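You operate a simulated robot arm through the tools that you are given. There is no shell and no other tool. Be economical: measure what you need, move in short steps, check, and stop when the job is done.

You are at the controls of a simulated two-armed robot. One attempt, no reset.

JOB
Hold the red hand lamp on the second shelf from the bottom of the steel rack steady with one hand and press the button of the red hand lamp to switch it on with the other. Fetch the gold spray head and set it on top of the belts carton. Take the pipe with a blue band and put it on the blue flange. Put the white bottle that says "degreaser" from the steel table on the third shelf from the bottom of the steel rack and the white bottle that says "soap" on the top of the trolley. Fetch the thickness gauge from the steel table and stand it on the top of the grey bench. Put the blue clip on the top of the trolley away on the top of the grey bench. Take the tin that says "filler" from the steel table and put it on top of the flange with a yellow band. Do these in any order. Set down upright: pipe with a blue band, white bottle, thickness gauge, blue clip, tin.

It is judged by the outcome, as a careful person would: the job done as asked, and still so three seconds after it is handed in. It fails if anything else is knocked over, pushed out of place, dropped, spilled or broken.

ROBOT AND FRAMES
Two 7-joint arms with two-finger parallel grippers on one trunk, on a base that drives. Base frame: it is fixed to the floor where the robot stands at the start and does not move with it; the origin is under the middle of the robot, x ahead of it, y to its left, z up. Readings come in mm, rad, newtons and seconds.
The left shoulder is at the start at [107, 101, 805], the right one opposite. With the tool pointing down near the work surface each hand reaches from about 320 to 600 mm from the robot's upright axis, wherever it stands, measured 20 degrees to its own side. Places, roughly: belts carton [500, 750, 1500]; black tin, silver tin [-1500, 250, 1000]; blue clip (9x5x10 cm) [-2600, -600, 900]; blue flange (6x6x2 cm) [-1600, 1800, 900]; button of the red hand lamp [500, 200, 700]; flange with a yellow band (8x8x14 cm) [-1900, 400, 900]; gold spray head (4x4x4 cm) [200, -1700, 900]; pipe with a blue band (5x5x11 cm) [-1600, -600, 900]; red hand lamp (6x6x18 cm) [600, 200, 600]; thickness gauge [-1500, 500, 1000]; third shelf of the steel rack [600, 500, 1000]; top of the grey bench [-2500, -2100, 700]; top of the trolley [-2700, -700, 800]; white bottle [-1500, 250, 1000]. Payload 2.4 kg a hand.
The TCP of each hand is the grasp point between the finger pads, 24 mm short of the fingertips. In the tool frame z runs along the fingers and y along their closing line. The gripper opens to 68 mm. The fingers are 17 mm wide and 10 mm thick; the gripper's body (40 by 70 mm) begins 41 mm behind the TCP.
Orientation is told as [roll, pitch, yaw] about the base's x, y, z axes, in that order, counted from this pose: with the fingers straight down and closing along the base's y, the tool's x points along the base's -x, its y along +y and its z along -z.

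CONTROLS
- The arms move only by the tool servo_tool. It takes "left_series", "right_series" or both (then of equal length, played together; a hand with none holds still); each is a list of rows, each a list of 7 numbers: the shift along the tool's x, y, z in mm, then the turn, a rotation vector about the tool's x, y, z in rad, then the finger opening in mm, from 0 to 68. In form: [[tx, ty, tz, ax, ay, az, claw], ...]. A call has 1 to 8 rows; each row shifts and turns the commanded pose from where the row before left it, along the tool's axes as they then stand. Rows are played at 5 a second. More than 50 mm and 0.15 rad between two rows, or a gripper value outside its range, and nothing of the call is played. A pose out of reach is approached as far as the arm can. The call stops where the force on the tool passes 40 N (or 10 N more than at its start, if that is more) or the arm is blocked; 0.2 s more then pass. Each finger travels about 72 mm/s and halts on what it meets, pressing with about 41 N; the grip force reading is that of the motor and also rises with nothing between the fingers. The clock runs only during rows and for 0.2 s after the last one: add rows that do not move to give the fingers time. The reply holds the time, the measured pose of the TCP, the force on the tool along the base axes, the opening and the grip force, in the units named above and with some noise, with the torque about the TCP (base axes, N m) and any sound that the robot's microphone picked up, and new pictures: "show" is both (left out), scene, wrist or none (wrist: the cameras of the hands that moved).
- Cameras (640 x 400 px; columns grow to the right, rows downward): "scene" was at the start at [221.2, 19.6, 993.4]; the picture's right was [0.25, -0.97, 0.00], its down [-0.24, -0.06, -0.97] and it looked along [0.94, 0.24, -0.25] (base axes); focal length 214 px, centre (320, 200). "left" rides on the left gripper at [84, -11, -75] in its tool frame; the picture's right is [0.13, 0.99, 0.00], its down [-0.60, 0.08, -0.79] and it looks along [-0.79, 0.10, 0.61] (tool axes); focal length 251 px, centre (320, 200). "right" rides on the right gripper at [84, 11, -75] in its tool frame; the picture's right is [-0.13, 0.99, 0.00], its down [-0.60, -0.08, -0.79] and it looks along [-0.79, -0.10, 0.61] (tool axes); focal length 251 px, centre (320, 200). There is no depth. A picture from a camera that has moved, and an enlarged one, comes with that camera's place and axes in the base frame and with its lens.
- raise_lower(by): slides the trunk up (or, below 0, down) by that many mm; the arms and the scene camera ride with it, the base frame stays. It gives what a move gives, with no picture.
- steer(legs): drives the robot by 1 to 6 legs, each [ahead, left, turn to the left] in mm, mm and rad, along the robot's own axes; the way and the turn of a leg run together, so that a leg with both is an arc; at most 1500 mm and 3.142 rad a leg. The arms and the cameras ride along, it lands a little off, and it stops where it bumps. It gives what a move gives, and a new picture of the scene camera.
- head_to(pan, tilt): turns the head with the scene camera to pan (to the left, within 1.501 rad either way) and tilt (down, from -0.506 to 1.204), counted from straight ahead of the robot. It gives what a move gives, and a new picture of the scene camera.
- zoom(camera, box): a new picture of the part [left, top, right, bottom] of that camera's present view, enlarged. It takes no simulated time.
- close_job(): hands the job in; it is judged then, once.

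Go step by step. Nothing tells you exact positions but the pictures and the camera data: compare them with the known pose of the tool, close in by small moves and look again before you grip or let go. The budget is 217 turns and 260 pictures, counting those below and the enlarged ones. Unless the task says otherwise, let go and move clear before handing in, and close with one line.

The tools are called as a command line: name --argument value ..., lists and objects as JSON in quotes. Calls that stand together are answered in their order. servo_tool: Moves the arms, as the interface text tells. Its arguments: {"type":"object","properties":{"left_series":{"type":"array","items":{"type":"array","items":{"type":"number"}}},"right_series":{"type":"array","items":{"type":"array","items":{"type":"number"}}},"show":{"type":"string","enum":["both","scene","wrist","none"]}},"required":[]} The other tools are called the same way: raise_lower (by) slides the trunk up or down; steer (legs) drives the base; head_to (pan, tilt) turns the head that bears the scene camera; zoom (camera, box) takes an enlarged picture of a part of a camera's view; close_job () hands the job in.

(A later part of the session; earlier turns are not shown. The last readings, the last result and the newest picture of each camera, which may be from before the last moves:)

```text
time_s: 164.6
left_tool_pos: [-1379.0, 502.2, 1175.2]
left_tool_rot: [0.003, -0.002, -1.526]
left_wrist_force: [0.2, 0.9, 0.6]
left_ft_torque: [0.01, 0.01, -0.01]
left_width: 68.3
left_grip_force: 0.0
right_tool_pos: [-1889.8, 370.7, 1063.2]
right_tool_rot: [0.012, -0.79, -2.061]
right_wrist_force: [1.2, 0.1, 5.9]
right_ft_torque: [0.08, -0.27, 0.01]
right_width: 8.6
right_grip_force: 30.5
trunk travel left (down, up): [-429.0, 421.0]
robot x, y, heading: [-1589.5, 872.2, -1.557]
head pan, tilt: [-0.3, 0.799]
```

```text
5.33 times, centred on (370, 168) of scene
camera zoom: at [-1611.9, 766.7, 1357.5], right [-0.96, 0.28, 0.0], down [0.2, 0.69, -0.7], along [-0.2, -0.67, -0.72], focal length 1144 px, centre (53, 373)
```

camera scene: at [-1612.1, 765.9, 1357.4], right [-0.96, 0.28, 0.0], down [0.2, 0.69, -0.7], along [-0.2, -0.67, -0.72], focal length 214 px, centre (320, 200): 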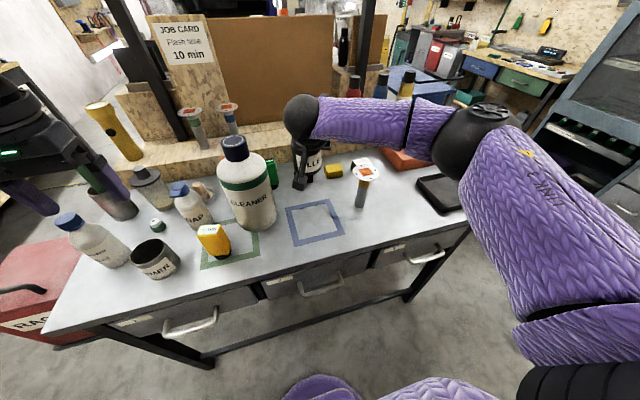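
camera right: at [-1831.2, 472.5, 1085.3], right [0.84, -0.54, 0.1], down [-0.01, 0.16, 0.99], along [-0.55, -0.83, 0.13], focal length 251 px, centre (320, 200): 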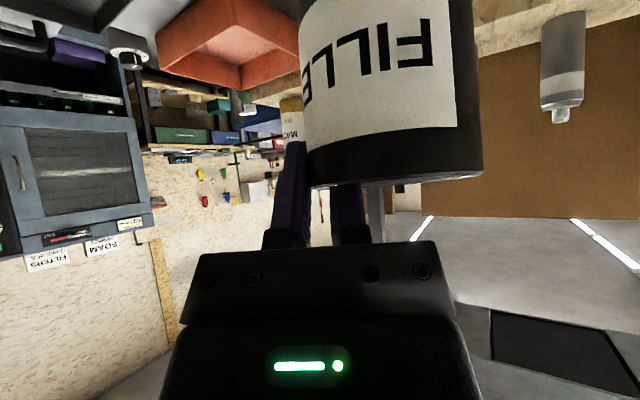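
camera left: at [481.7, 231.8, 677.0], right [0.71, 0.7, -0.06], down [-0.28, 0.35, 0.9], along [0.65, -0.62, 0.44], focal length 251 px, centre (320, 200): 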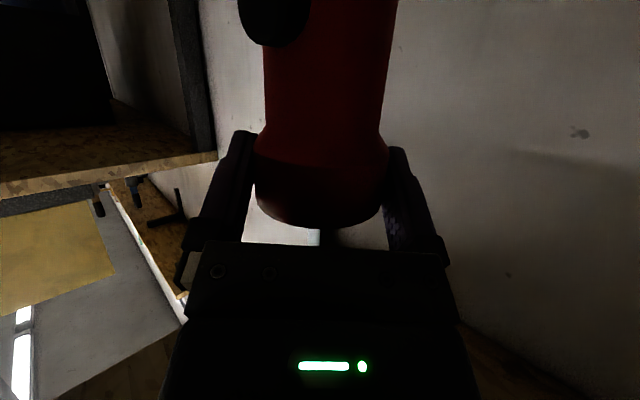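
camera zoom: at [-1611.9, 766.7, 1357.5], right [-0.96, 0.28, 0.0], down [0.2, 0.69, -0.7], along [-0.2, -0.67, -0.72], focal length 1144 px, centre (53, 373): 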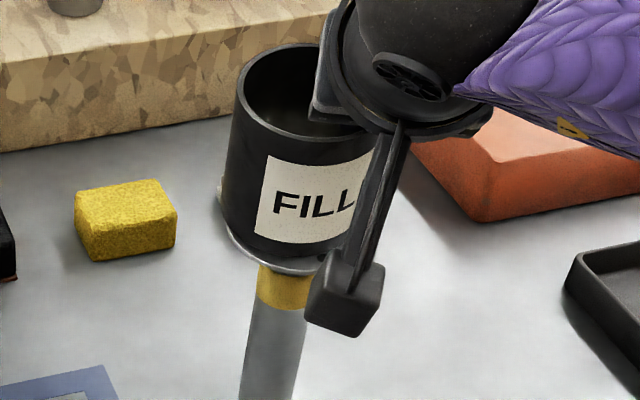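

Seated on the disc. Open and lift straight out.

servo_tool --right_series '[[0, 0, 0, 0, 0, 0, 16], [0, 0, 0, 0, 0, 0, 34], [0, 0, 0, 0, 0, 0, 34], [-10, 0, -10, 0, 0, 0, 34], [-20, 0, -20, 0, 0, 0, 34], [-25, 0, -25, 0, 0, 0, 34], [-20, 0, -25, 0, 0, 0, 34]]' --show "none"

zoom --camera "scene" --box '[310, 130, 430, 205]'

```text
time_s: 166.2
left_tool_pos: [-1378.6, 501.6, 1175.1]
left_tool_rot: [0.004, -0.003, -1.526]
left_wrist_force: [0.0, -1.0, -0.8]
left_ft_torque: [0.02, 0.01, 0.02]
left_width: 68.1
left_grip_force: 0.1
right_tool_pos: [-1888.4, 373.3, 1172.6]
right_tool_rot: [0.013, -0.788, -2.059]
right_wrist_force: [0.5, -0.8, 0.6]
right_ft_torque: [0.0, -0.03, -0.02]
right_width: 34.1
right_grip_force: 0.0
trunk travel left (down, up): [-429.0, 421.0]
robot x, y, heading: [-1592.6, 876.2, -1.558]
head pan, tilt: [-0.3, 0.799]
```

```text
5.33 times, centred on (370, 168) of scene
camera zoom: at [-1612.1, 766.2, 1357.4], right [-0.96, 0.28, 0.0], down [0.2, 0.69, -0.7], along [-0.2, -0.67, -0.72], focal length 1144 px, centre (53, 373)
```

zoom: 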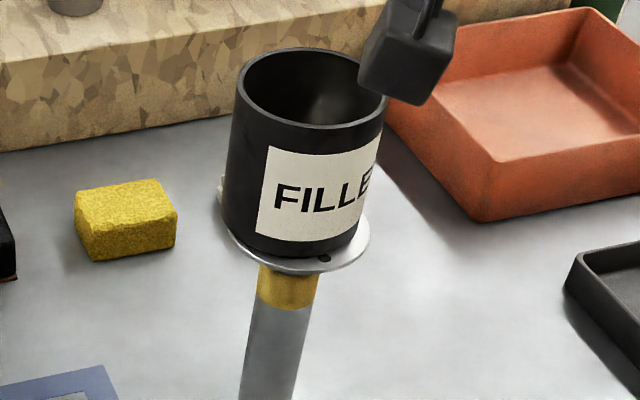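

The FILLER tin stands on the flange. Restore the right hand, and drive the base left to the degreaser.

servo_tool --right_series '[[18, 0, -18, -0.089, 0, -0.0876, 68], [18, 0, -18, -0.089, 0, -0.0876, 68], [18, 0, -18, -0.089, 0, -0.0876, 68], [18, 0, -18, -0.089, 0, -0.0876, 68], [0, 0, 0, 0, 0.13, 0, 68], [0, 0, 0, 0, 0.13, 0, 68], [0, 0, 0, 0, 0.13, 0, 68], [0, 0, 0, 0, 0.13, 0, 68]]' --show "none"

servo_tool --right_series '[[10, 0, 0, 0, 0.13, 0, 68], [10, 0, 0, 0, 0.13, 0, 68], [0, 0, 0, 0, 0, 0, 68]]' --show "none"

head_to --pan 0.0 --tilt 0.8

steer --legs '[[0, 260, 0]]'

```text
time_s: 168.0
left_tool_pos: [-1378.5, 501.4, 1174.4]
left_tool_rot: [0.004, 0.001, -1.526]
left_wrist_force: [-1.1, 0.2, 0.0]
left_ft_torque: [-0.02, -0.01, 0.0]
left_width: 68.1
left_grip_force: 0.0
right_tool_pos: [-1859.1, 470.9, 1171.8]
right_tool_rot: [0.01, -0.272, -1.553]
right_wrist_force: [-0.4, -1.5, 0.2]
right_ft_torque: [-0.02, 0.05, -0.02]
right_width: 68.0
right_grip_force: 0.2
trunk travel left (down, up): [-429.0, 421.0]
robot x, y, heading: [-1586.8, 873.2, -1.556]
head pan, tilt: [-0.3, 0.799]
```

```text
time_s: 168.8
left_tool_pos: [-1379.1, 500.8, 1174.6]
left_tool_rot: [0.004, -0.001, -1.526]
left_wrist_force: [-0.1, -0.3, -0.3]
left_ft_torque: [0.01, 0.01, 0.0]
left_width: 67.9
left_grip_force: 0.0
right_tool_pos: [-1860.7, 491.4, 1166.7]
right_tool_rot: [0.01, -0.011, -1.551]
right_wrist_force: [0.5, 0.0, -0.2]
right_ft_torque: [0.01, 0.02, 0.01]
right_width: 68.2
right_grip_force: 0.1
trunk travel left (down, up): [-429.0, 421.0]
robot x, y, heading: [-1589.6, 876.5, -1.557]
head pan, tilt: [-0.3, 0.799]
```

```text
time_s: 169.6
left_tool_pos: [-1378.0, 500.7, 1174.3]
left_tool_rot: [0.004, 0.0, -1.525]
left_wrist_force: [0.4, -0.5, 0.2]
left_ft_torque: [0.01, -0.01, -0.03]
left_width: 68.0
left_grip_force: 0.1
right_tool_pos: [-1860.3, 492.0, 1166.5]
right_tool_rot: [0.012, -0.014, -1.552]
right_wrist_force: [0.8, 0.1, 0.1]
right_ft_torque: [0.0, 0.01, 0.02]
right_width: 68.0
right_grip_force: 0.2
trunk travel left (down, up): [-429.0, 421.0]
robot x, y, heading: [-1593.7, 878.1, -1.554]
head pan, tilt: [0.0, 0.799]
camera scene: at [-1588.4, 762.8, 1357.4], right [-1.0, -0.01, 0.0], down [-0.01, 0.72, -0.7], along [0.01, -0.7, -0.72], focal length 214 px, centre (320, 200)
```

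scene: 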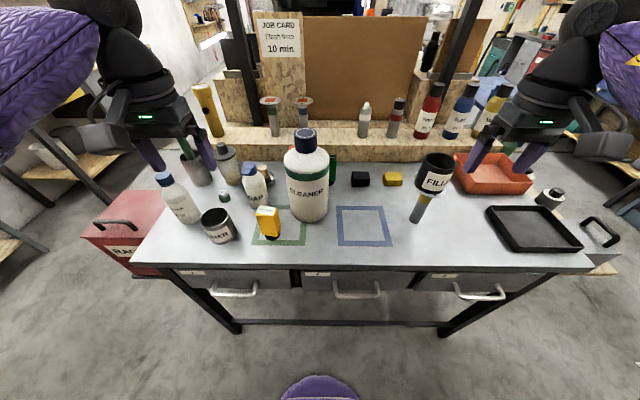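

```text
time_s: 171.5
left_tool_pos: [-1117.3, 505.9, 1173.8]
left_tool_rot: [0.004, -0.001, -1.527]
left_wrist_force: [0.4, -0.8, 0.1]
left_ft_torque: [0.0, 0.02, 0.03]
left_width: 68.1
left_grip_force: 0.0
right_tool_pos: [-1598.5, 494.0, 1167.7]
right_tool_rot: [0.01, -0.017, -1.553]
right_wrist_force: [0.3, -0.3, 0.2]
right_ft_torque: [-0.05, 0.0, 0.01]
right_width: 67.8
right_grip_force: 0.0
trunk travel left (down, up): [-429.0, 421.0]
robot x, y, heading: [-1329.0, 880.4, -1.552]
head pan, tilt: [0.0, 0.799]
camera scene: at [-1326.4, 766.8, 1357.4], right [-1.0, -0.02, 0.0], down [-0.01, 0.72, -0.7], along [0.01, -0.7, -0.72], focal length 214 px, centre (320, 200)
```

scene: 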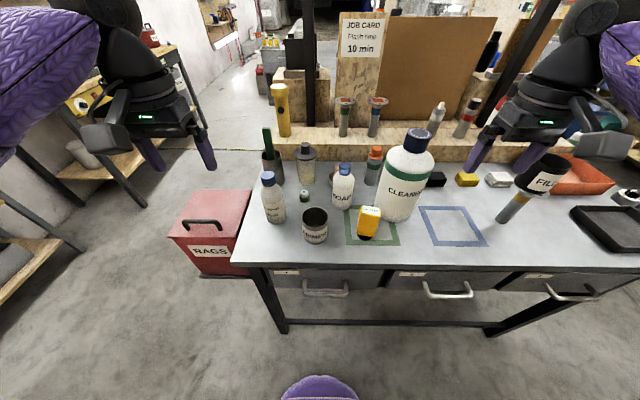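

Degreaser bottle at about [-1191, 358], cap top ≈1012; soap at [-1388, 299]; gauge at [-1455, 424]. Tilt the left hand 0.5 rad and hover over the degreaser's cap.

servo_tool --left_series '[[0, 0, 0, 0, -0.125, 0, 68], [0, 0, 0, 0, -0.125, 0, 68], [0, 0, 0, 0, -0.125, 0, 68], [0, 0, 0, 0, -0.125, 0, 68], [-17, -20, 41, 0, 0, 0, 68], [-17, -20, 41, 0, 0, 0, 68], [-17, -20, 41, 0, 0, 0, 68], [-17, -20, 41, 0, 0, 0, 68]]' --show "both"

zoom --camera "scene" --box '[200, 130, 360, 250]'

```text
time_s: 173.3
left_tool_pos: [-1191.1, 364.3, 1063.8]
left_tool_rot: [0.005, -0.502, -1.528]
left_wrist_force: [-0.7, -0.4, -0.3]
left_ft_torque: [0.0, 0.03, 0.04]
left_width: 67.8
left_grip_force: 0.2
right_tool_pos: [-1599.3, 493.9, 1167.3]
right_tool_rot: [0.011, -0.015, -1.55]
right_wrist_force: [-0.6, -0.3, 0.4]
right_ft_torque: [-0.02, 0.01, 0.02]
right_width: 67.9
right_grip_force: 0.1
trunk travel left (down, up): [-429.0, 421.0]
robot x, y, heading: [-1330.7, 878.8, -1.549]
head pan, tilt: [0.0, 0.799]
camera scene: at [-1327.6, 766.3, 1357.4], right [-1.0, -0.02, 0.0], down [-0.01, 0.72, -0.7], along [0.01, -0.7, -0.72], focal length 214 px, centre (320, 200)
camera left: at [-1206.4, 472.7, 1090.4], right [0.99, 0.16, -0.06], down [0.08, -0.15, 0.99], along [0.15, -0.98, -0.16], focal length 251 px, centre (320, 200)
```

scene: 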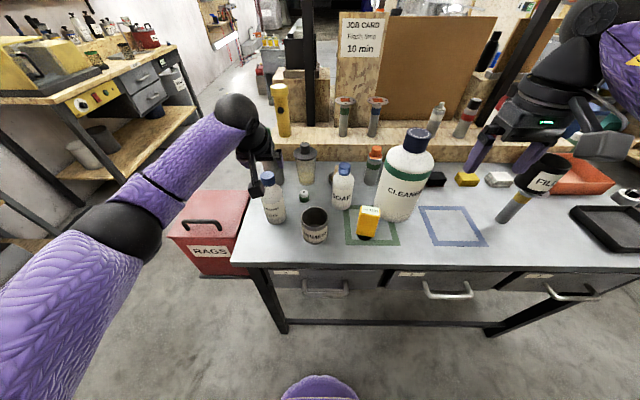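
left: 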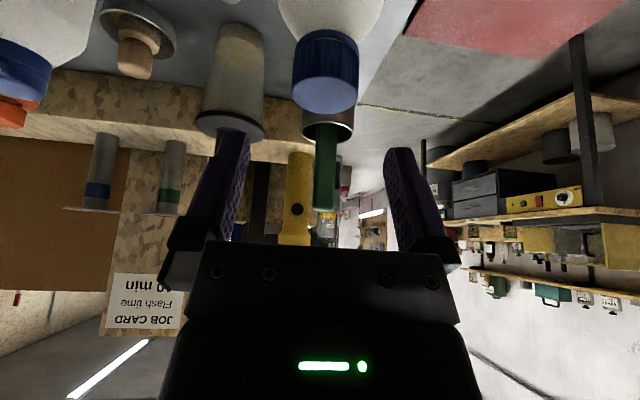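

```text
3.33 times, centred on (280, 190) of scene
camera zoom: at [-1327.6, 766.3, 1357.4], right [-1.0, -0.02, 0.0], down [-0.01, 0.72, -0.7], along [0.01, -0.7, -0.72], focal length 715 px, centre (453, 233)
```

zoom: 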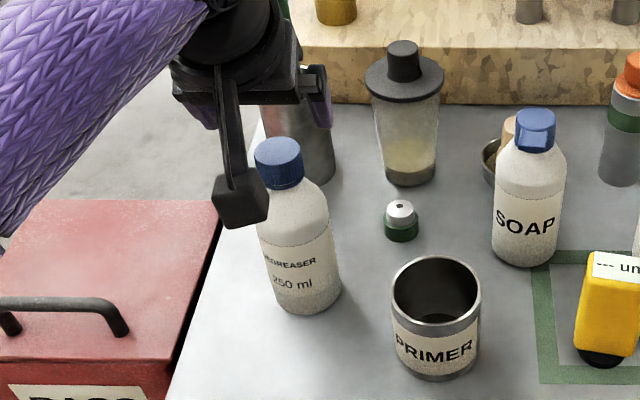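

servo_tool --left_series '[[6, 1, 18, 0, 0, 0, 68], [6, 1, 18, 0, 0, 0, 68], [6, 0.5, 18, 0, 0, 0, 68], [0, 0, 0, 0, 0, 0, 68]]' --show "wrist"

zoom --camera "scene" --box '[220, 140, 340, 230]'

```text
time_s: 174.3
left_tool_pos: [-1186.1, 355.5, 1006.9]
left_tool_rot: [0.005, -0.502, -1.528]
left_wrist_force: [0.1, 0.3, 0.5]
left_ft_torque: [0.0, -0.01, 0.02]
left_width: 67.9
left_grip_force: 0.1
right_tool_pos: [-1598.6, 495.1, 1167.3]
right_tool_rot: [0.011, -0.013, -1.551]
right_wrist_force: [0.1, -0.5, 0.1]
right_ft_torque: [-0.03, -0.01, -0.01]
right_width: 67.8
right_grip_force: 0.0
trunk travel left (down, up): [-429.0, 421.0]
robot x, y, heading: [-1329.6, 879.3, -1.56]
head pan, tilt: [0.0, 0.799]
camera left: at [-1201.3, 463.2, 1033.4], right [0.99, 0.16, -0.06], down [0.08, -0.15, 0.99], along [0.15, -0.98, -0.16], focal length 251 px, centre (320, 200)
```

left: 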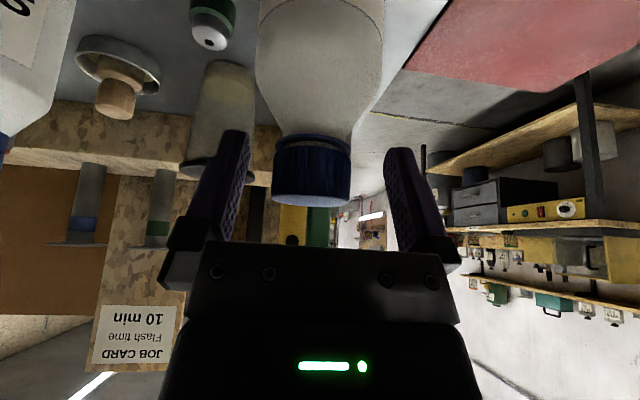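

```text
4.44 times, centred on (280, 185) of scene
camera zoom: at [-1327.2, 766.7, 1357.4], right [-1.0, -0.02, 0.0], down [-0.01, 0.72, -0.7], along [0.01, -0.7, -0.72], focal length 953 px, centre (498, 267)
```

zoom: 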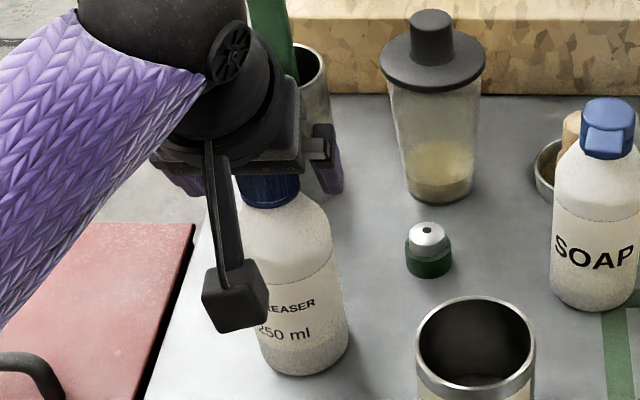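

servo_tool --left_series '[[0, -3, 0, 0, 0, 0, 68], [0, 0, 0, 0, 0, 0, 25], [0, 0, 0, 0, 0, 0, 25], [0, 0, 0, 0, 0, 0, 25], [-12, 0, -22, 0, 0, 0, 25], [0, 0, 0, 0, 0, 0, 25]]' --show "wrist"

zoom --camera "scene" --box '[220, 140, 340, 230]'

```text
time_s: 175.7
left_tool_pos: [-1191.2, 352.5, 1032.9]
left_tool_rot: [0.003, -0.501, -1.529]
left_wrist_force: [-0.3, 0.1, -1.9]
left_ft_torque: [0.0, 0.0, 0.04]
left_width: 32.7
left_grip_force: 40.4
right_tool_pos: [-1598.8, 494.4, 1166.2]
right_tool_rot: [0.011, -0.014, -1.552]
right_wrist_force: [-0.2, -0.4, -0.3]
right_ft_torque: [0.01, 0.03, 0.0]
right_width: 68.1
right_grip_force: 0.0
trunk travel left (down, up): [-429.0, 421.0]
robot x, y, heading: [-1334.6, 877.7, -1.553]
head pan, tilt: [0.0, 0.799]
camera left: at [-1205.9, 461.4, 1058.2], right [0.99, 0.16, -0.06], down [0.08, -0.15, 0.99], along [0.15, -0.98, -0.16], focal length 251 px, centre (320, 200)
```

left: 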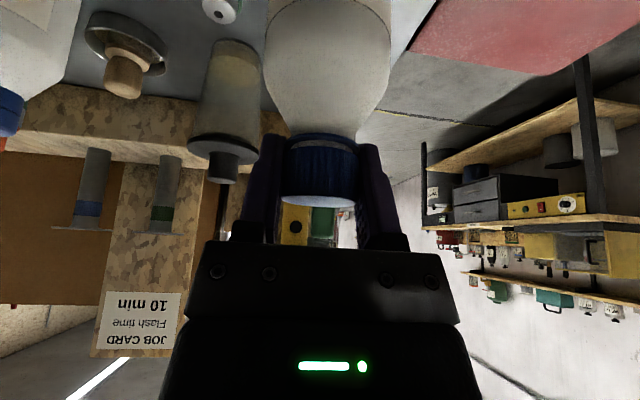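

```text
4.44 times, centred on (280, 185) of scene
camera zoom: at [-1327.2, 766.5, 1357.4], right [-1.0, -0.02, 0.0], down [-0.01, 0.72, -0.7], along [0.01, -0.7, -0.72], focal length 953 px, centre (498, 267)
```

zoom: 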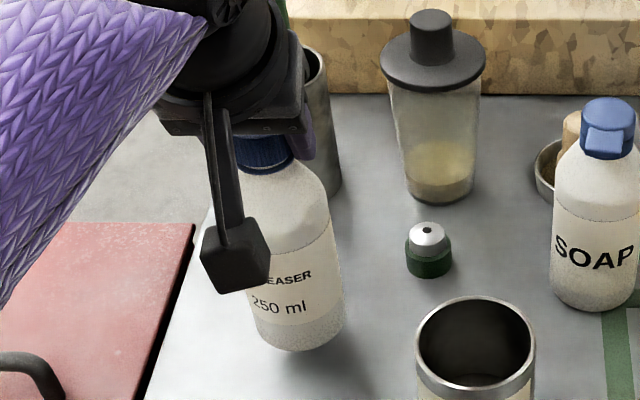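

Degreaser held. Lift, retract and drive to the rack.

servo_tool --left_series '[[-14.4, 0, -26.3, 0, 0, 0, 25], [-14.4, 0, -26.3, 0, 0, 0, 25], [-14.4, 0, -26.3, 0, 0, 0, 25], [-14.4, 0, -26.3, 0, 0, 0, 25], [29, 0, -16, 0, 0, 0, 25], [29, 0, -16, 0, 0, 0, 25], [29, 0, -16, 0, 0, 0, 25]]' --show "none"

steer --legs '[[0, 1030, 0], [0, 0, 1.553]]'

head_to --pan -0.2 --tilt 0.4

```text
time_s: 177.3
left_tool_pos: [-1195.9, 454.3, 1150.6]
left_tool_rot: [0.004, -0.499, -1.526]
left_wrist_force: [-0.9, -0.1, -1.5]
left_ft_torque: [0.02, -0.04, 0.02]
left_width: 32.6
left_grip_force: 40.8
right_tool_pos: [-1599.1, 494.6, 1166.6]
right_tool_rot: [0.009, -0.014, -1.552]
right_wrist_force: [0.2, 0.1, -0.5]
right_ft_torque: [-0.02, -0.01, 0.0]
right_width: 68.0
right_grip_force: 0.1
trunk travel left (down, up): [-429.0, 421.0]
robot x, y, heading: [-1327.0, 878.9, -1.557]
head pan, tilt: [0.0, 0.799]
```

```text
time_s: 186.3
left_tool_pos: [105.9, 1013.1, 1150.6]
left_tool_rot: [0.004, -0.5, 0.022]
left_wrist_force: [-0.6, 0.5, -1.7]
left_ft_torque: [-0.04, 0.02, 0.0]
left_width: 32.1
left_grip_force: 41.2
right_tool_pos: [56.4, 610.4, 1168.6]
right_tool_rot: [0.01, -0.014, 0.0]
right_wrist_force: [0.4, 0.1, -0.1]
right_ft_torque: [0.0, 0.03, 0.01]
right_width: 67.9
right_grip_force: 0.0
trunk travel left (down, up): [-429.0, 421.0]
robot x, y, heading: [-321.5, 888.5, -0.004]
head pan, tilt: [0.0, 0.799]
camera scene: at [-212.7, 883.6, 1357.4], right [-0.01, -1.0, 0.0], down [-0.72, 0.0, -0.7], along [0.7, 0.0, -0.72], focal length 214 px, centre (320, 200)
```

scene: 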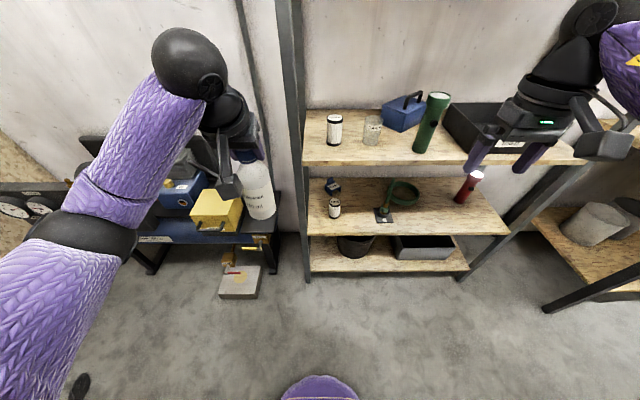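

```text
time_s: 187.2
left_tool_pos: [107.5, 1012.8, 1150.2]
left_tool_rot: [0.003, -0.501, 0.022]
left_wrist_force: [0.0, -1.0, -1.6]
left_ft_torque: [-0.01, -0.01, 0.03]
left_width: 32.7
left_grip_force: 41.0
right_tool_pos: [56.8, 611.0, 1167.2]
right_tool_rot: [0.01, -0.013, -0.002]
right_wrist_force: [0.1, 0.0, 0.0]
right_ft_torque: [0.01, -0.01, 0.0]
right_width: 68.0
right_grip_force: 0.0
trunk travel left (down, up): [-429.0, 421.0]
robot x, y, heading: [-323.9, 889.5, -0.004]
head pan, tilt: [-0.201, 0.4]
camera scene: at [-202.7, 865.1, 1392.4], right [-0.2, -0.98, 0.0], down [-0.38, 0.08, -0.92], along [0.9, -0.19, -0.39], focal length 214 px, centre (320, 200)
```

scene: 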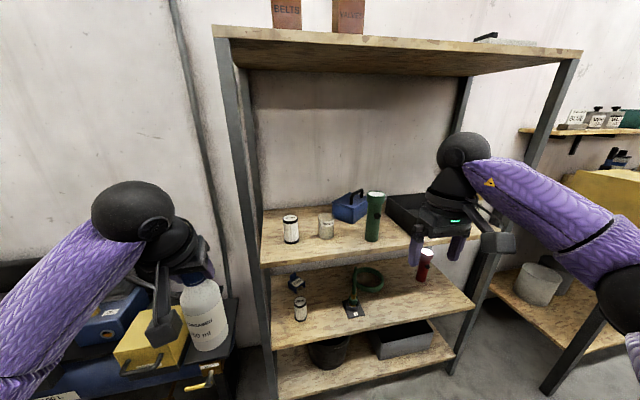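

Third shelf top ≈945; a free spot lies in front between the jar and the glass near [418, 745]. Drive there.

steer --legs '[[255, -269, 0]]'

head_to --pan 0.2 --tilt 0.7

```text
time_s: 189.6
left_tool_pos: [357.4, 734.1, 1150.5]
left_tool_rot: [0.003, -0.499, 0.021]
left_wrist_force: [0.0, -0.2, -1.0]
left_ft_torque: [0.01, 0.01, 0.02]
left_width: 32.6
left_grip_force: 40.7
right_tool_pos: [305.9, 331.1, 1166.6]
right_tool_rot: [0.011, -0.014, -0.005]
right_wrist_force: [0.1, -0.6, 0.3]
right_ft_torque: [-0.02, 0.01, -0.01]
right_width: 68.1
right_grip_force: 0.1
trunk travel left (down, up): [-429.0, 421.0]
robot x, y, heading: [-72.4, 611.5, -0.01]
head pan, tilt: [-0.201, 0.4]
camera scene: at [48.2, 586.8, 1392.4], right [-0.21, -0.98, 0.0], down [-0.38, 0.08, -0.92], along [0.9, -0.19, -0.39], focal length 214 px, centre (320, 200)
```

scene: 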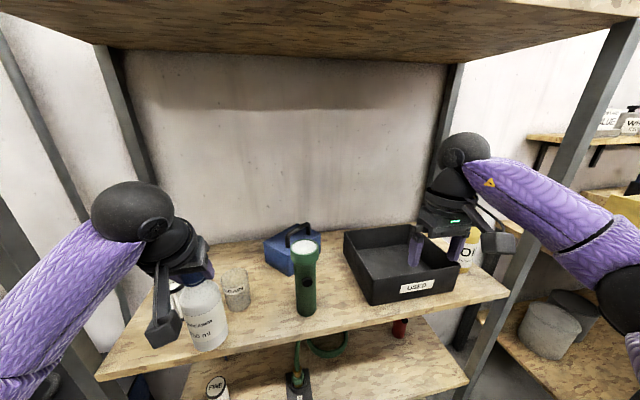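

```text
time_s: 190.5
left_tool_pos: [356.7, 734.8, 1151.7]
left_tool_rot: [0.004, -0.5, 0.019]
left_wrist_force: [0.2, -0.7, -1.8]
left_ft_torque: [0.0, 0.03, 0.0]
left_width: 32.5
left_grip_force: 41.1
right_tool_pos: [305.6, 331.8, 1166.6]
right_tool_rot: [0.008, -0.014, -0.004]
right_wrist_force: [0.0, 0.3, -1.5]
right_ft_torque: [0.03, -0.03, 0.01]
right_width: 68.3
right_grip_force: 0.0
trunk travel left (down, up): [-429.0, 421.0]
robot x, y, heading: [-72.7, 609.0, -0.008]
head pan, tilt: [0.201, 0.7]
camera scene: at [40.6, 622.7, 1365.7], right [0.19, -0.98, 0.0], down [-0.63, -0.12, -0.77], along [0.75, 0.15, -0.64], focal length 214 px, centre (320, 200)
```

scene: 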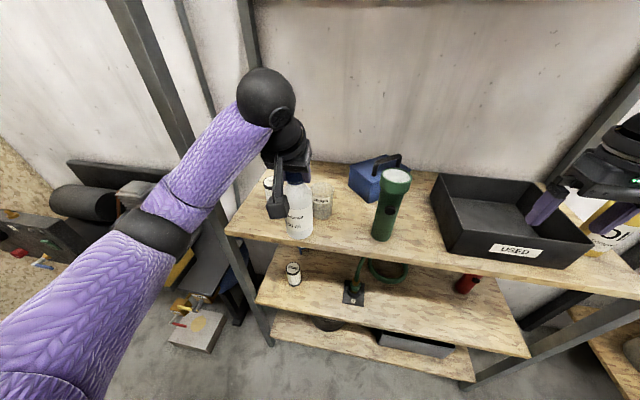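

servo_tool --left_series '[[0, 14, 0, 0, 0, 0, 25], [0, 13, 0, 0, 0, 0, 25], [-20, 0, 11, 0, 0, 0, 25], [-20, 0, 11, 0, 0, 0, 25], [7, 0, 13, 0, 0, 0, 25], [7, 0, 13, 0, 0, 0, 25], [0, 0, 0, 0, 0, 0, 25]]' --show "both"

zoom --camera "scene" --box '[210, 130, 370, 250]'

```text
time_s: 192.1
left_tool_pos: [401.7, 762.6, 1122.6]
left_tool_rot: [0.003, -0.501, 0.019]
left_wrist_force: [-0.5, -0.8, -2.8]
left_ft_torque: [0.02, -0.02, 0.0]
left_width: 32.3
left_grip_force: 40.8
right_tool_pos: [305.3, 330.7, 1166.8]
right_tool_rot: [0.011, -0.014, -0.005]
right_wrist_force: [0.7, 0.4, 0.5]
right_ft_torque: [0.03, 0.02, -0.01]
right_width: 68.0
right_grip_force: 0.0
trunk travel left (down, up): [-429.0, 421.0]
robot x, y, heading: [-74.1, 609.7, -0.01]
head pan, tilt: [0.201, 0.7]
camera scene: at [40.6, 622.7, 1365.6], right [0.19, -0.98, 0.0], down [-0.63, -0.12, -0.76], along [0.75, 0.15, -0.64], focal length 214 px, centre (320, 200)
camera left: at [293.7, 748.0, 1148.2], right [-0.13, 0.99, -0.06], down [0.15, 0.08, 0.99], along [0.98, 0.12, -0.16], focal length 251 px, centre (320, 200)
```

scene: 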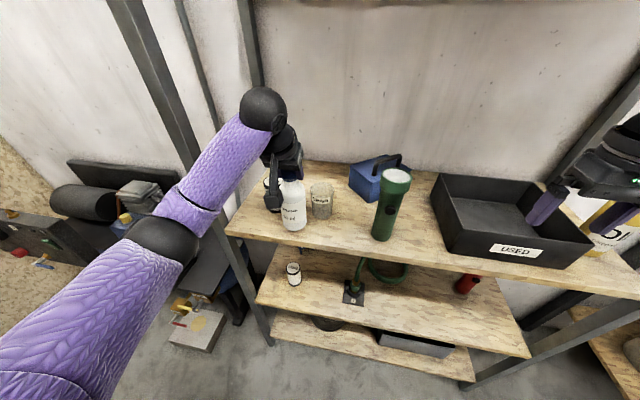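
left: 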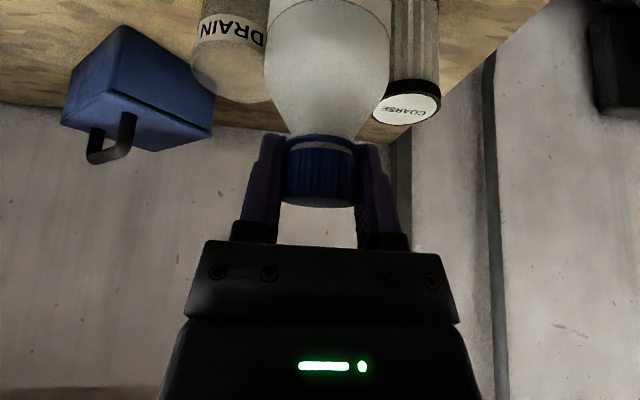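

```text
3.33 times, centred on (290, 190) of scene
camera zoom: at [40.6, 622.7, 1365.6], right [0.19, -0.98, 0.0], down [-0.63, -0.12, -0.76], along [0.75, 0.15, -0.64], focal length 715 px, centre (420, 233)
```

zoom: 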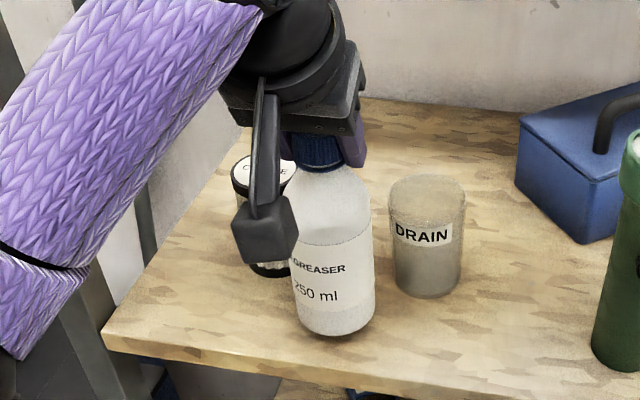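

servo_tool --left_series '[[4.8, 0, 8.8, 0, 0, 0, 25], [4.8, 0, 8.8, 0, 0, 0, 25], [0, 0, 0, 0, 0, 0, 25]]' --show "none"

servo_tool --left_series '[[1, 0, 1.8, 0, 0, 0, 25], [1, 0, 1.8, 0, 0, 0, 25], [0, 0, 0, 0, 0, 0, 25]]' --show "none"

zoom --camera "scene" --box '[210, 130, 370, 250]'

```text
time_s: 193.0
left_tool_pos: [402.2, 762.6, 1106.5]
left_tool_rot: [0.0, -0.515, 0.022]
left_wrist_force: [-2.9, 1.3, 16.2]
left_ft_torque: [-0.03, 0.81, -0.01]
left_width: 32.7
left_grip_force: 40.2
right_tool_pos: [303.5, 331.5, 1168.3]
right_tool_rot: [0.01, -0.016, -0.005]
right_wrist_force: [-0.5, -0.8, -0.2]
right_ft_torque: [0.0, 0.02, 0.0]
right_width: 67.8
right_grip_force: 0.1
trunk travel left (down, up): [-429.0, 421.0]
robot x, y, heading: [-71.4, 613.1, -0.009]
head pan, tilt: [0.201, 0.7]
stopped in row 3 (left hand): the force on the tool passed its limit at 42 N (the readings are from after the stop); the commanded pose is now the measured one
```

```text
time_s: 193.6
left_tool_pos: [402.7, 762.8, 1107.1]
left_tool_rot: [-0.002, -0.522, 0.023]
left_wrist_force: [-4.0, 1.6, 15.7]
left_ft_torque: [0.01, 0.62, -0.06]
left_width: 32.9
left_grip_force: 41.2
right_tool_pos: [303.4, 333.0, 1167.5]
right_tool_rot: [0.01, -0.016, -0.004]
right_wrist_force: [0.1, -0.2, 0.6]
right_ft_torque: [0.01, 0.04, -0.02]
right_width: 67.7
right_grip_force: 0.1
trunk travel left (down, up): [-429.0, 421.0]
robot x, y, heading: [-71.9, 609.6, -0.011]
head pan, tilt: [0.201, 0.7]
stopped in row 2 (left hand): the force on the tool passed its limit at 43 N (the readings are from after the stop); the commanded pose is now the measured one
```

```text
3.33 times, centred on (290, 190) of scene
camera zoom: at [38.5, 622.6, 1365.7], right [0.19, -0.98, 0.0], down [-0.63, -0.12, -0.77], along [0.75, 0.15, -0.64], focal length 715 px, centre (420, 233)
```

zoom: 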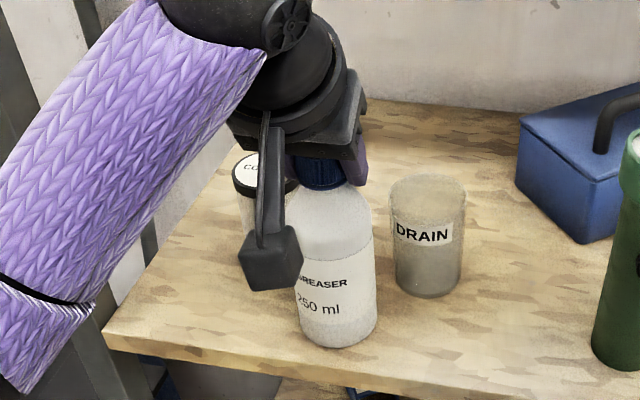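

Resting on the shelf. Ease off and release, then lift away.

servo_tool --left_series '[[-0.5, 0, -1, 0, 0.02, 0, 25], [0, 0, 0, 0, 0, 0, 40], [0, 0, 0, 0, 0, 0, 66], [0, 0, 0, 0, 0, 0, 66], [-5, 0, -9, 0, 0, 0, 66], [-10, 0, -17, 0, 0, 0, 66], [-15, 0, -26, 0, 0, 0, 66]]' --show "none"

zoom --camera "scene" --box '[210, 130, 370, 250]'

```text
time_s: 195.2
left_tool_pos: [404.5, 764.3, 1166.0]
left_tool_rot: [-0.002, -0.501, 0.022]
left_wrist_force: [-0.6, -0.1, -0.2]
left_ft_torque: [-0.01, 0.01, -0.02]
left_width: 66.2
left_grip_force: 0.0
right_tool_pos: [306.3, 332.5, 1166.8]
right_tool_rot: [0.012, -0.013, -0.006]
right_wrist_force: [-0.2, 0.5, -1.0]
right_ft_torque: [0.04, 0.03, 0.0]
right_width: 68.1
right_grip_force: 0.1
trunk travel left (down, up): [-429.0, 421.0]
robot x, y, heading: [-70.9, 611.2, -0.009]
head pan, tilt: [0.201, 0.7]
```

```text
3.33 times, centred on (290, 190) of scene
camera zoom: at [40.4, 622.7, 1365.7], right [0.19, -0.98, 0.0], down [-0.63, -0.12, -0.76], along [0.75, 0.15, -0.64], focal length 715 px, centre (420, 233)
```

zoom: 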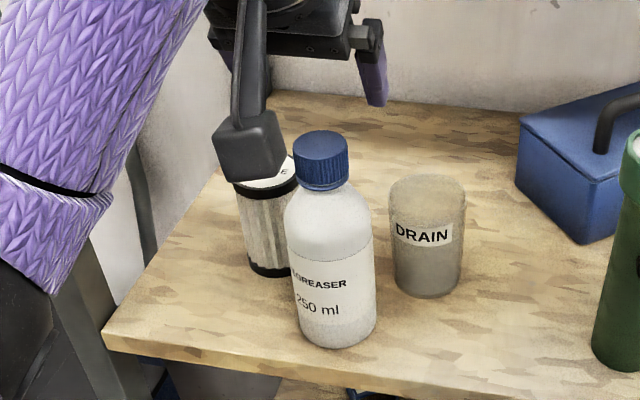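

Degreaser placed. Return to the steel table for the soap and gauge.

servo_tool --left_series '[[26, 0, -14, 0, 0, 0, 66], [26, 0, -14, 0, 0, 0, 66], [26, 0, -14, 0, 0, 0, 66]]' --show "none"

steer --legs '[[-280, 0, 0], [0, 0, -1.55], [-265, 0, 0], [0, -1130, 0]]'

head_to --pan 0.0 --tilt 0.8

```text
time_s: 196.0
left_tool_pos: [317.2, 761.4, 1165.9]
left_tool_rot: [0.0, -0.499, 0.024]
left_wrist_force: [-0.5, 0.3, 0.1]
left_ft_torque: [-0.01, 0.05, 0.04]
left_width: 65.9
left_grip_force: 0.1
right_tool_pos: [305.6, 332.6, 1166.8]
right_tool_rot: [0.01, -0.012, -0.006]
right_wrist_force: [0.1, -0.2, 0.8]
right_ft_torque: [0.02, 0.02, 0.02]
right_width: 68.2
right_grip_force: 0.0
trunk travel left (down, up): [-429.0, 421.0]
robot x, y, heading: [-71.3, 609.9, -0.005]
head pan, tilt: [0.201, 0.7]
```

```text
time_s: 208.5
left_tool_pos: [-1300.7, 485.3, 1165.0]
left_tool_rot: [0.001, -0.499, -1.53]
left_wrist_force: [0.8, 0.0, -0.7]
left_ft_torque: [0.01, 0.01, 0.01]
left_width: 66.0
left_grip_force: 0.0
right_tool_pos: [-1729.4, 489.6, 1166.7]
right_tool_rot: [0.011, -0.015, -1.558]
right_wrist_force: [-0.3, -0.2, 0.3]
right_ft_torque: [0.01, 0.0, 0.04]
right_width: 68.0
right_grip_force: 0.0
trunk travel left (down, up): [-429.0, 421.0]
robot x, y, heading: [-1455.7, 874.7, -1.565]
head pan, tilt: [0.201, 0.7]
camera scene: at [-1439.0, 757.2, 1365.7], right [-0.98, -0.21, 0.0], down [-0.13, 0.63, -0.76], along [0.16, -0.75, -0.64], focal length 214 px, centre (320, 200)
```

scene: 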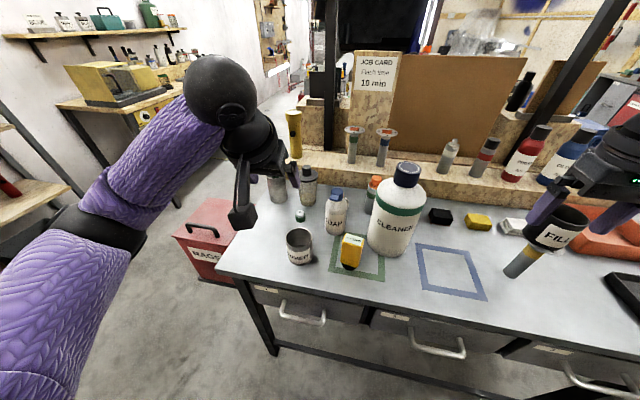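

```text
time_s: 209.2
left_tool_pos: [-1299.7, 483.4, 1165.8]
left_tool_rot: [0.0, -0.5, -1.531]
left_wrist_force: [0.9, 1.1, 0.4]
left_ft_torque: [0.03, -0.03, 0.01]
left_width: 66.0
left_grip_force: 0.1
right_tool_pos: [-1730.5, 488.8, 1166.0]
right_tool_rot: [0.009, -0.013, -1.557]
right_wrist_force: [0.4, -0.7, 0.6]
right_ft_torque: [0.04, 0.0, 0.0]
right_width: 67.9
right_grip_force: 0.1
trunk travel left (down, up): [-429.0, 421.0]
robot x, y, heading: [-1457.7, 869.5, -1.56]
head pan, tilt: [0.0, 0.799]
camera scene: at [-1455.7, 759.6, 1357.4], right [-1.0, -0.01, 0.0], down [-0.01, 0.72, -0.7], along [0.01, -0.7, -0.72], focal length 214 px, centre (320, 200)
```

scene: 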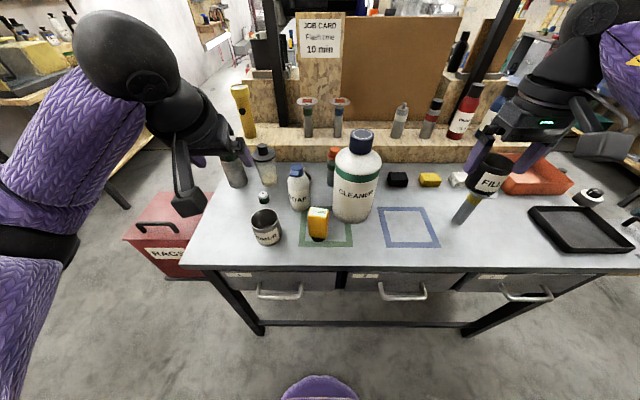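

Soap cap at about [-1386, 292, 990]. Tilt the left hand further and hover above it.

servo_tool --left_series '[[0, 0, 0, 0, -0.1, 0, 66], [0, 0, 0, 0, -0.1, 0, 66], [0, 0, 0, 0, -0.1, 0, 66], [-7, -18.6, 41.9, 0, 0, 0, 66], [-7, -18.6, 41.9, 0, 0, 0, 66], [-7, -18.6, 41.9, 0, 0, 0, 66], [-7, -18.6, 41.9, 0, 0, 0, 66], [-7, -18.6, 41.9, 0, 0, 0, 66]]' --show "wrist"

```text
time_s: 211.0
left_tool_pos: [-1386.8, 304.6, 1044.9]
left_tool_rot: [0.004, -0.801, -1.533]
left_wrist_force: [-0.6, 0.5, 0.3]
left_ft_torque: [-0.05, 0.02, 0.06]
left_width: 66.1
left_grip_force: 0.0
right_tool_pos: [-1729.5, 489.2, 1167.2]
right_tool_rot: [0.011, -0.015, -1.558]
right_wrist_force: [0.0, -0.5, 0.5]
right_ft_torque: [0.01, -0.07, 0.0]
right_width: 68.1
right_grip_force: 0.0
trunk travel left (down, up): [-429.0, 421.0]
robot x, y, heading: [-1454.6, 868.2, -1.56]
head pan, tilt: [0.0, 0.799]
camera left: at [-1402.0, 415.8, 1035.6], right [0.99, 0.13, -0.09], down [0.07, 0.15, 0.99], along [0.14, -0.98, 0.14], focal length 251 px, centre (320, 200)
```

left: 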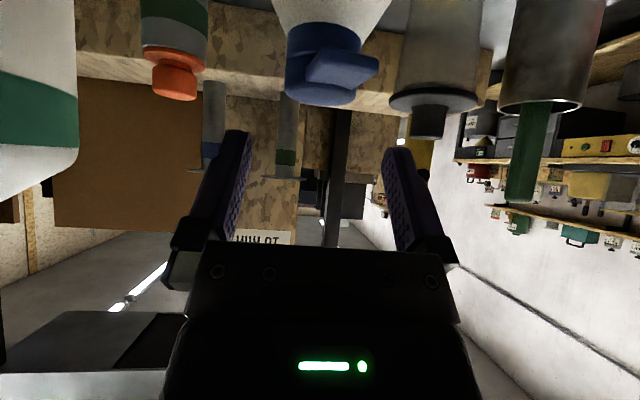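

The flip-lid lever sticks out toward me/left, so yaw the hand −0.35 rad to grip across it, then descend.

servo_tool --left_series '[[0, 0, 0, 0.084, 0, 0.081, 66], [0, 0, 0, 0.084, 0, 0.081, 66], [0, 0, 0, 0.084, 0, 0.081, 66], [8, 1, 10, 0, 0, 0, 66], [8, 1, 10, 0, 0, 0, 66], [8, 0.4, 10, 0, 0, 0, 66], [0, 0, 0, 0, 0, 0, 66]]' --show "wrist"

```text
time_s: 212.6
left_tool_pos: [-1386.6, 299.7, 1006.1]
left_tool_rot: [-0.003, -0.8, -1.88]
left_wrist_force: [-0.3, 0.5, 1.1]
left_ft_torque: [-0.01, -0.02, -0.01]
left_width: 66.2
left_grip_force: 0.0
right_tool_pos: [-1730.0, 490.5, 1165.8]
right_tool_rot: [0.01, -0.015, -1.557]
right_wrist_force: [0.2, -0.8, 0.1]
right_ft_torque: [0.0, -0.01, 0.02]
right_width: 68.1
right_grip_force: 0.0
trunk travel left (down, up): [-429.0, 421.0]
robot x, y, heading: [-1459.4, 870.0, -1.559]
head pan, tilt: [0.0, 0.799]
camera left: at [-1361.4, 410.3, 998.1], right [0.97, -0.22, -0.09], down [0.12, 0.12, 0.99], along [-0.2, -0.97, 0.14], focal length 251 px, centre (320, 200)
```

left: 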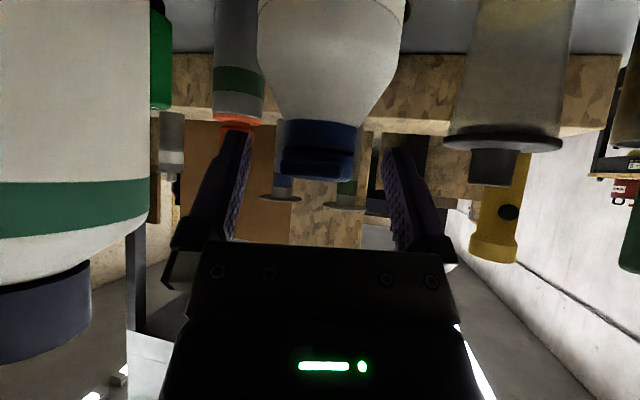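

Well aligned. Lower 11 mm and grip, then lift a little.

servo_tool --left_series '[[8, 0, 7.7, 0, 0, 0, 66], [0, 0, 0, 0, 0, 0, 25], [0, 0, 0, 0, 0, 0, 25], [0, 0, 0, 0, 0, 0, 25], [-11, 0, -10.5, 0, 0, 0, 25], [-11, 0, -10.5, 0, 0, 0, 25], [0, 0, 0, 0, 0, 0, 25]]' --show "wrist"

```text
time_s: 214.2
left_tool_pos: [-1384.4, 300.9, 1024.2]
left_tool_rot: [-0.003, -0.798, -1.88]
left_wrist_force: [0.3, -0.3, -4.0]
left_ft_torque: [-0.01, -0.01, 0.02]
left_width: 33.1
left_grip_force: 41.0
right_tool_pos: [-1728.2, 488.8, 1167.3]
right_tool_rot: [0.011, -0.015, -1.556]
right_wrist_force: [0.3, -1.1, -0.6]
right_ft_torque: [-0.02, -0.02, -0.02]
right_width: 67.9
right_grip_force: 0.1
trunk travel left (down, up): [-429.0, 421.0]
robot x, y, heading: [-1456.8, 871.9, -1.566]
head pan, tilt: [0.0, 0.799]
camera left: at [-1360.9, 410.4, 1017.7], right [0.97, -0.22, -0.09], down [0.12, 0.11, 0.99], along [-0.2, -0.97, 0.14], focal length 251 px, centre (320, 200)
```

left: 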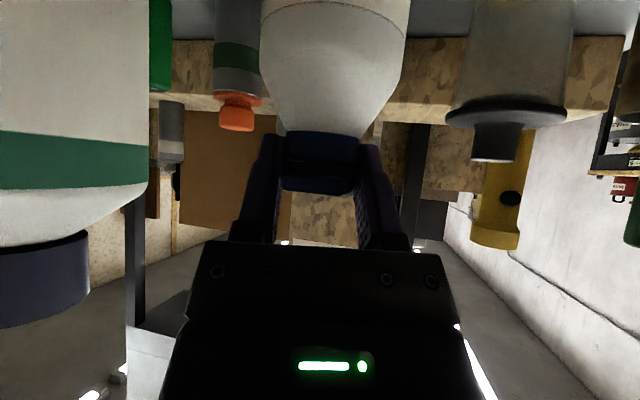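

Soap held. Lift and retract it, shift the base left 80 mm, and bring the right hand over the gauge.

servo_tool --left_series '[[-24.4, 0, -23.7, 0, 0, 0, 25], [-24.4, 0, -23.7, 0, 0, 0, 25], [-24.4, 0, -23.7, 0, 0, 0, 25], [-24.4, 0, -23.7, 0, 0, 0, 25], [23, 10, -24, 0, 0, 0, 25], [23, 10, -24, 0, 0, 0, 25], [23, 10, -24, 0, 0, 0, 25], [23, 10, -24, 0, 0, 0, 25]]' --show "none"

steer --legs '[[0, 80, 0]]'

servo_tool --right_series '[[0, 0, 0, 0, -0.1, 0, 68], [0, 0, 0, 0, -0.1, 0, 68], [0, 0, 0, 0, -0.1, 0, 68], [-5, 38, 22, 0, 0, 0, 68], [-5, 38, 22, 0, 0, 0, 68], [-5, 38, 22, 0, 0, 0, 68], [-5, 38, 22, 0, 0, 0, 68], [-5, 38, 22, 0, 0, 0, 68]]' --show "wrist"

```text
time_s: 216.0
left_tool_pos: [-1305.3, 416.3, 1164.9]
left_tool_rot: [-0.004, -0.799, -1.878]
left_wrist_force: [0.4, -0.4, -4.0]
left_ft_torque: [0.02, 0.01, -0.01]
left_width: 33.4
left_grip_force: 41.5
right_tool_pos: [-1729.6, 489.1, 1167.3]
right_tool_rot: [0.01, -0.013, -1.557]
right_wrist_force: [0.5, 0.1, -0.2]
right_ft_torque: [0.04, 0.0, 0.03]
right_width: 67.9
right_grip_force: 0.1
trunk travel left (down, up): [-429.0, 421.0]
robot x, y, heading: [-1455.3, 870.1, -1.566]
head pan, tilt: [0.0, 0.799]
```

```text
time_s: 217.1
left_tool_pos: [-1223.9, 415.6, 1164.6]
left_tool_rot: [-0.002, -0.799, -1.878]
left_wrist_force: [0.2, -0.5, -3.2]
left_ft_torque: [0.07, -0.02, -0.05]
left_width: 33.3
left_grip_force: 41.0
right_tool_pos: [-1648.9, 489.7, 1166.9]
right_tool_rot: [0.009, -0.014, -1.557]
right_wrist_force: [0.1, 0.1, -0.3]
right_ft_torque: [0.02, 0.04, -0.02]
right_width: 67.9
right_grip_force: 0.0
trunk travel left (down, up): [-429.0, 421.0]
robot x, y, heading: [-1377.5, 870.6, -1.56]
head pan, tilt: [0.0, 0.799]
camera scene: at [-1374.8, 760.0, 1357.4], right [-1.0, -0.01, 0.0], down [-0.01, 0.72, -0.7], along [0.01, -0.7, -0.72], focal length 214 px, centre (320, 200)
```

scene: 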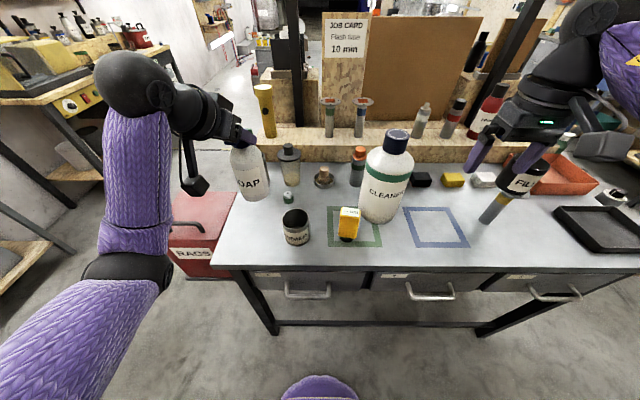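

```text
time_s: 218.9
left_tool_pos: [-1225.1, 415.7, 1164.7]
left_tool_rot: [-0.003, -0.8, -1.878]
left_wrist_force: [0.1, 0.8, -4.0]
left_ft_torque: [0.05, -0.05, -0.01]
left_width: 33.1
left_grip_force: 41.3
right_tool_pos: [-1455.0, 432.0, 1073.6]
right_tool_rot: [0.011, -0.315, -1.562]
right_wrist_force: [1.3, -0.7, -0.6]
right_ft_torque: [0.01, -0.02, -0.01]
right_width: 68.1
right_grip_force: 0.0
trunk travel left (down, up): [-429.0, 421.0]
robot x, y, heading: [-1376.6, 871.5, -1.563]
head pan, tilt: [0.0, 0.799]
camera right: at [-1446.9, 535.7, 1118.3], right [0.99, -0.11, 0.05], down [-0.08, -0.33, 0.94], along [-0.09, -0.94, -0.34], focal length 251 px, centre (320, 200)
```

right: 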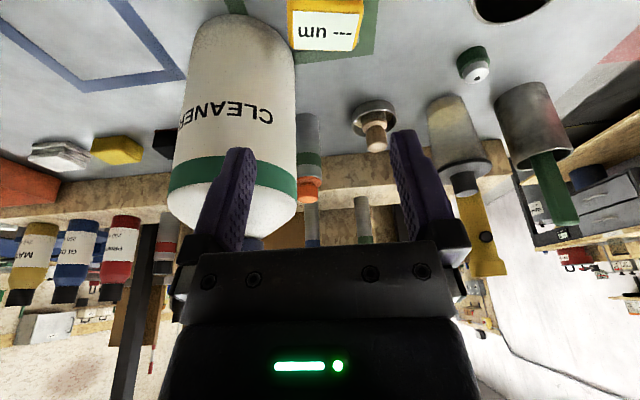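

Gauge centre about [-1446, 425], top ≈963, 50 mm wide along x. Descend most of the way and look.

servo_tool --right_series '[[9.6, 2.5, 31.8, 0, 0, 0, 68], [9.6, 2.5, 31.8, 0, 0, 0, 68], [7, 2.5, 23, 0, 0, 0, 68], [0, 0, 0, 0, 0, 0, 68]]' --show "wrist"

zoom --camera "scene" --box '[290, 180, 410, 255]'

```text
time_s: 219.9
left_tool_pos: [-1226.3, 415.8, 1164.8]
left_tool_rot: [-0.002, -0.798, -1.877]
left_wrist_force: [0.4, -0.6, -3.2]
left_ft_torque: [0.04, -0.01, 0.03]
left_width: 32.8
left_grip_force: 41.0
right_tool_pos: [-1449.3, 431.8, 983.3]
right_tool_rot: [0.012, -0.314, -1.56]
right_wrist_force: [-0.2, -0.7, -0.4]
right_ft_torque: [0.03, -0.02, -0.04]
right_width: 67.9
right_grip_force: 0.0
trunk travel left (down, up): [-429.0, 421.0]
robot x, y, heading: [-1375.6, 868.3, -1.558]
head pan, tilt: [0.0, 0.799]
camera right: at [-1439.9, 536.6, 1027.6], right [0.99, -0.11, 0.05], down [-0.08, -0.33, 0.94], along [-0.09, -0.94, -0.34], focal length 251 px, centre (320, 200)
```

right: 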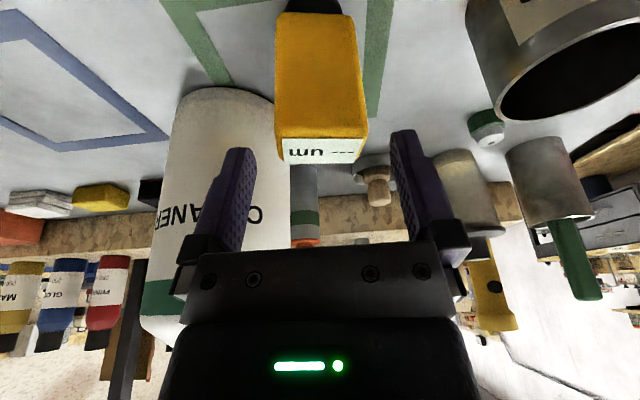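

```text
5.33 times, centred on (350, 218) of scene
camera zoom: at [-1375.8, 759.9, 1357.4], right [-1.0, -0.01, 0.0], down [-0.01, 0.72, -0.7], along [0.01, -0.7, -0.72], focal length 1144 px, centre (160, 107)
```

zoom: 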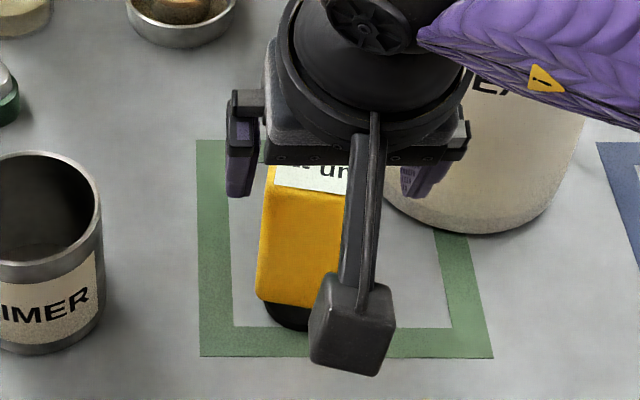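

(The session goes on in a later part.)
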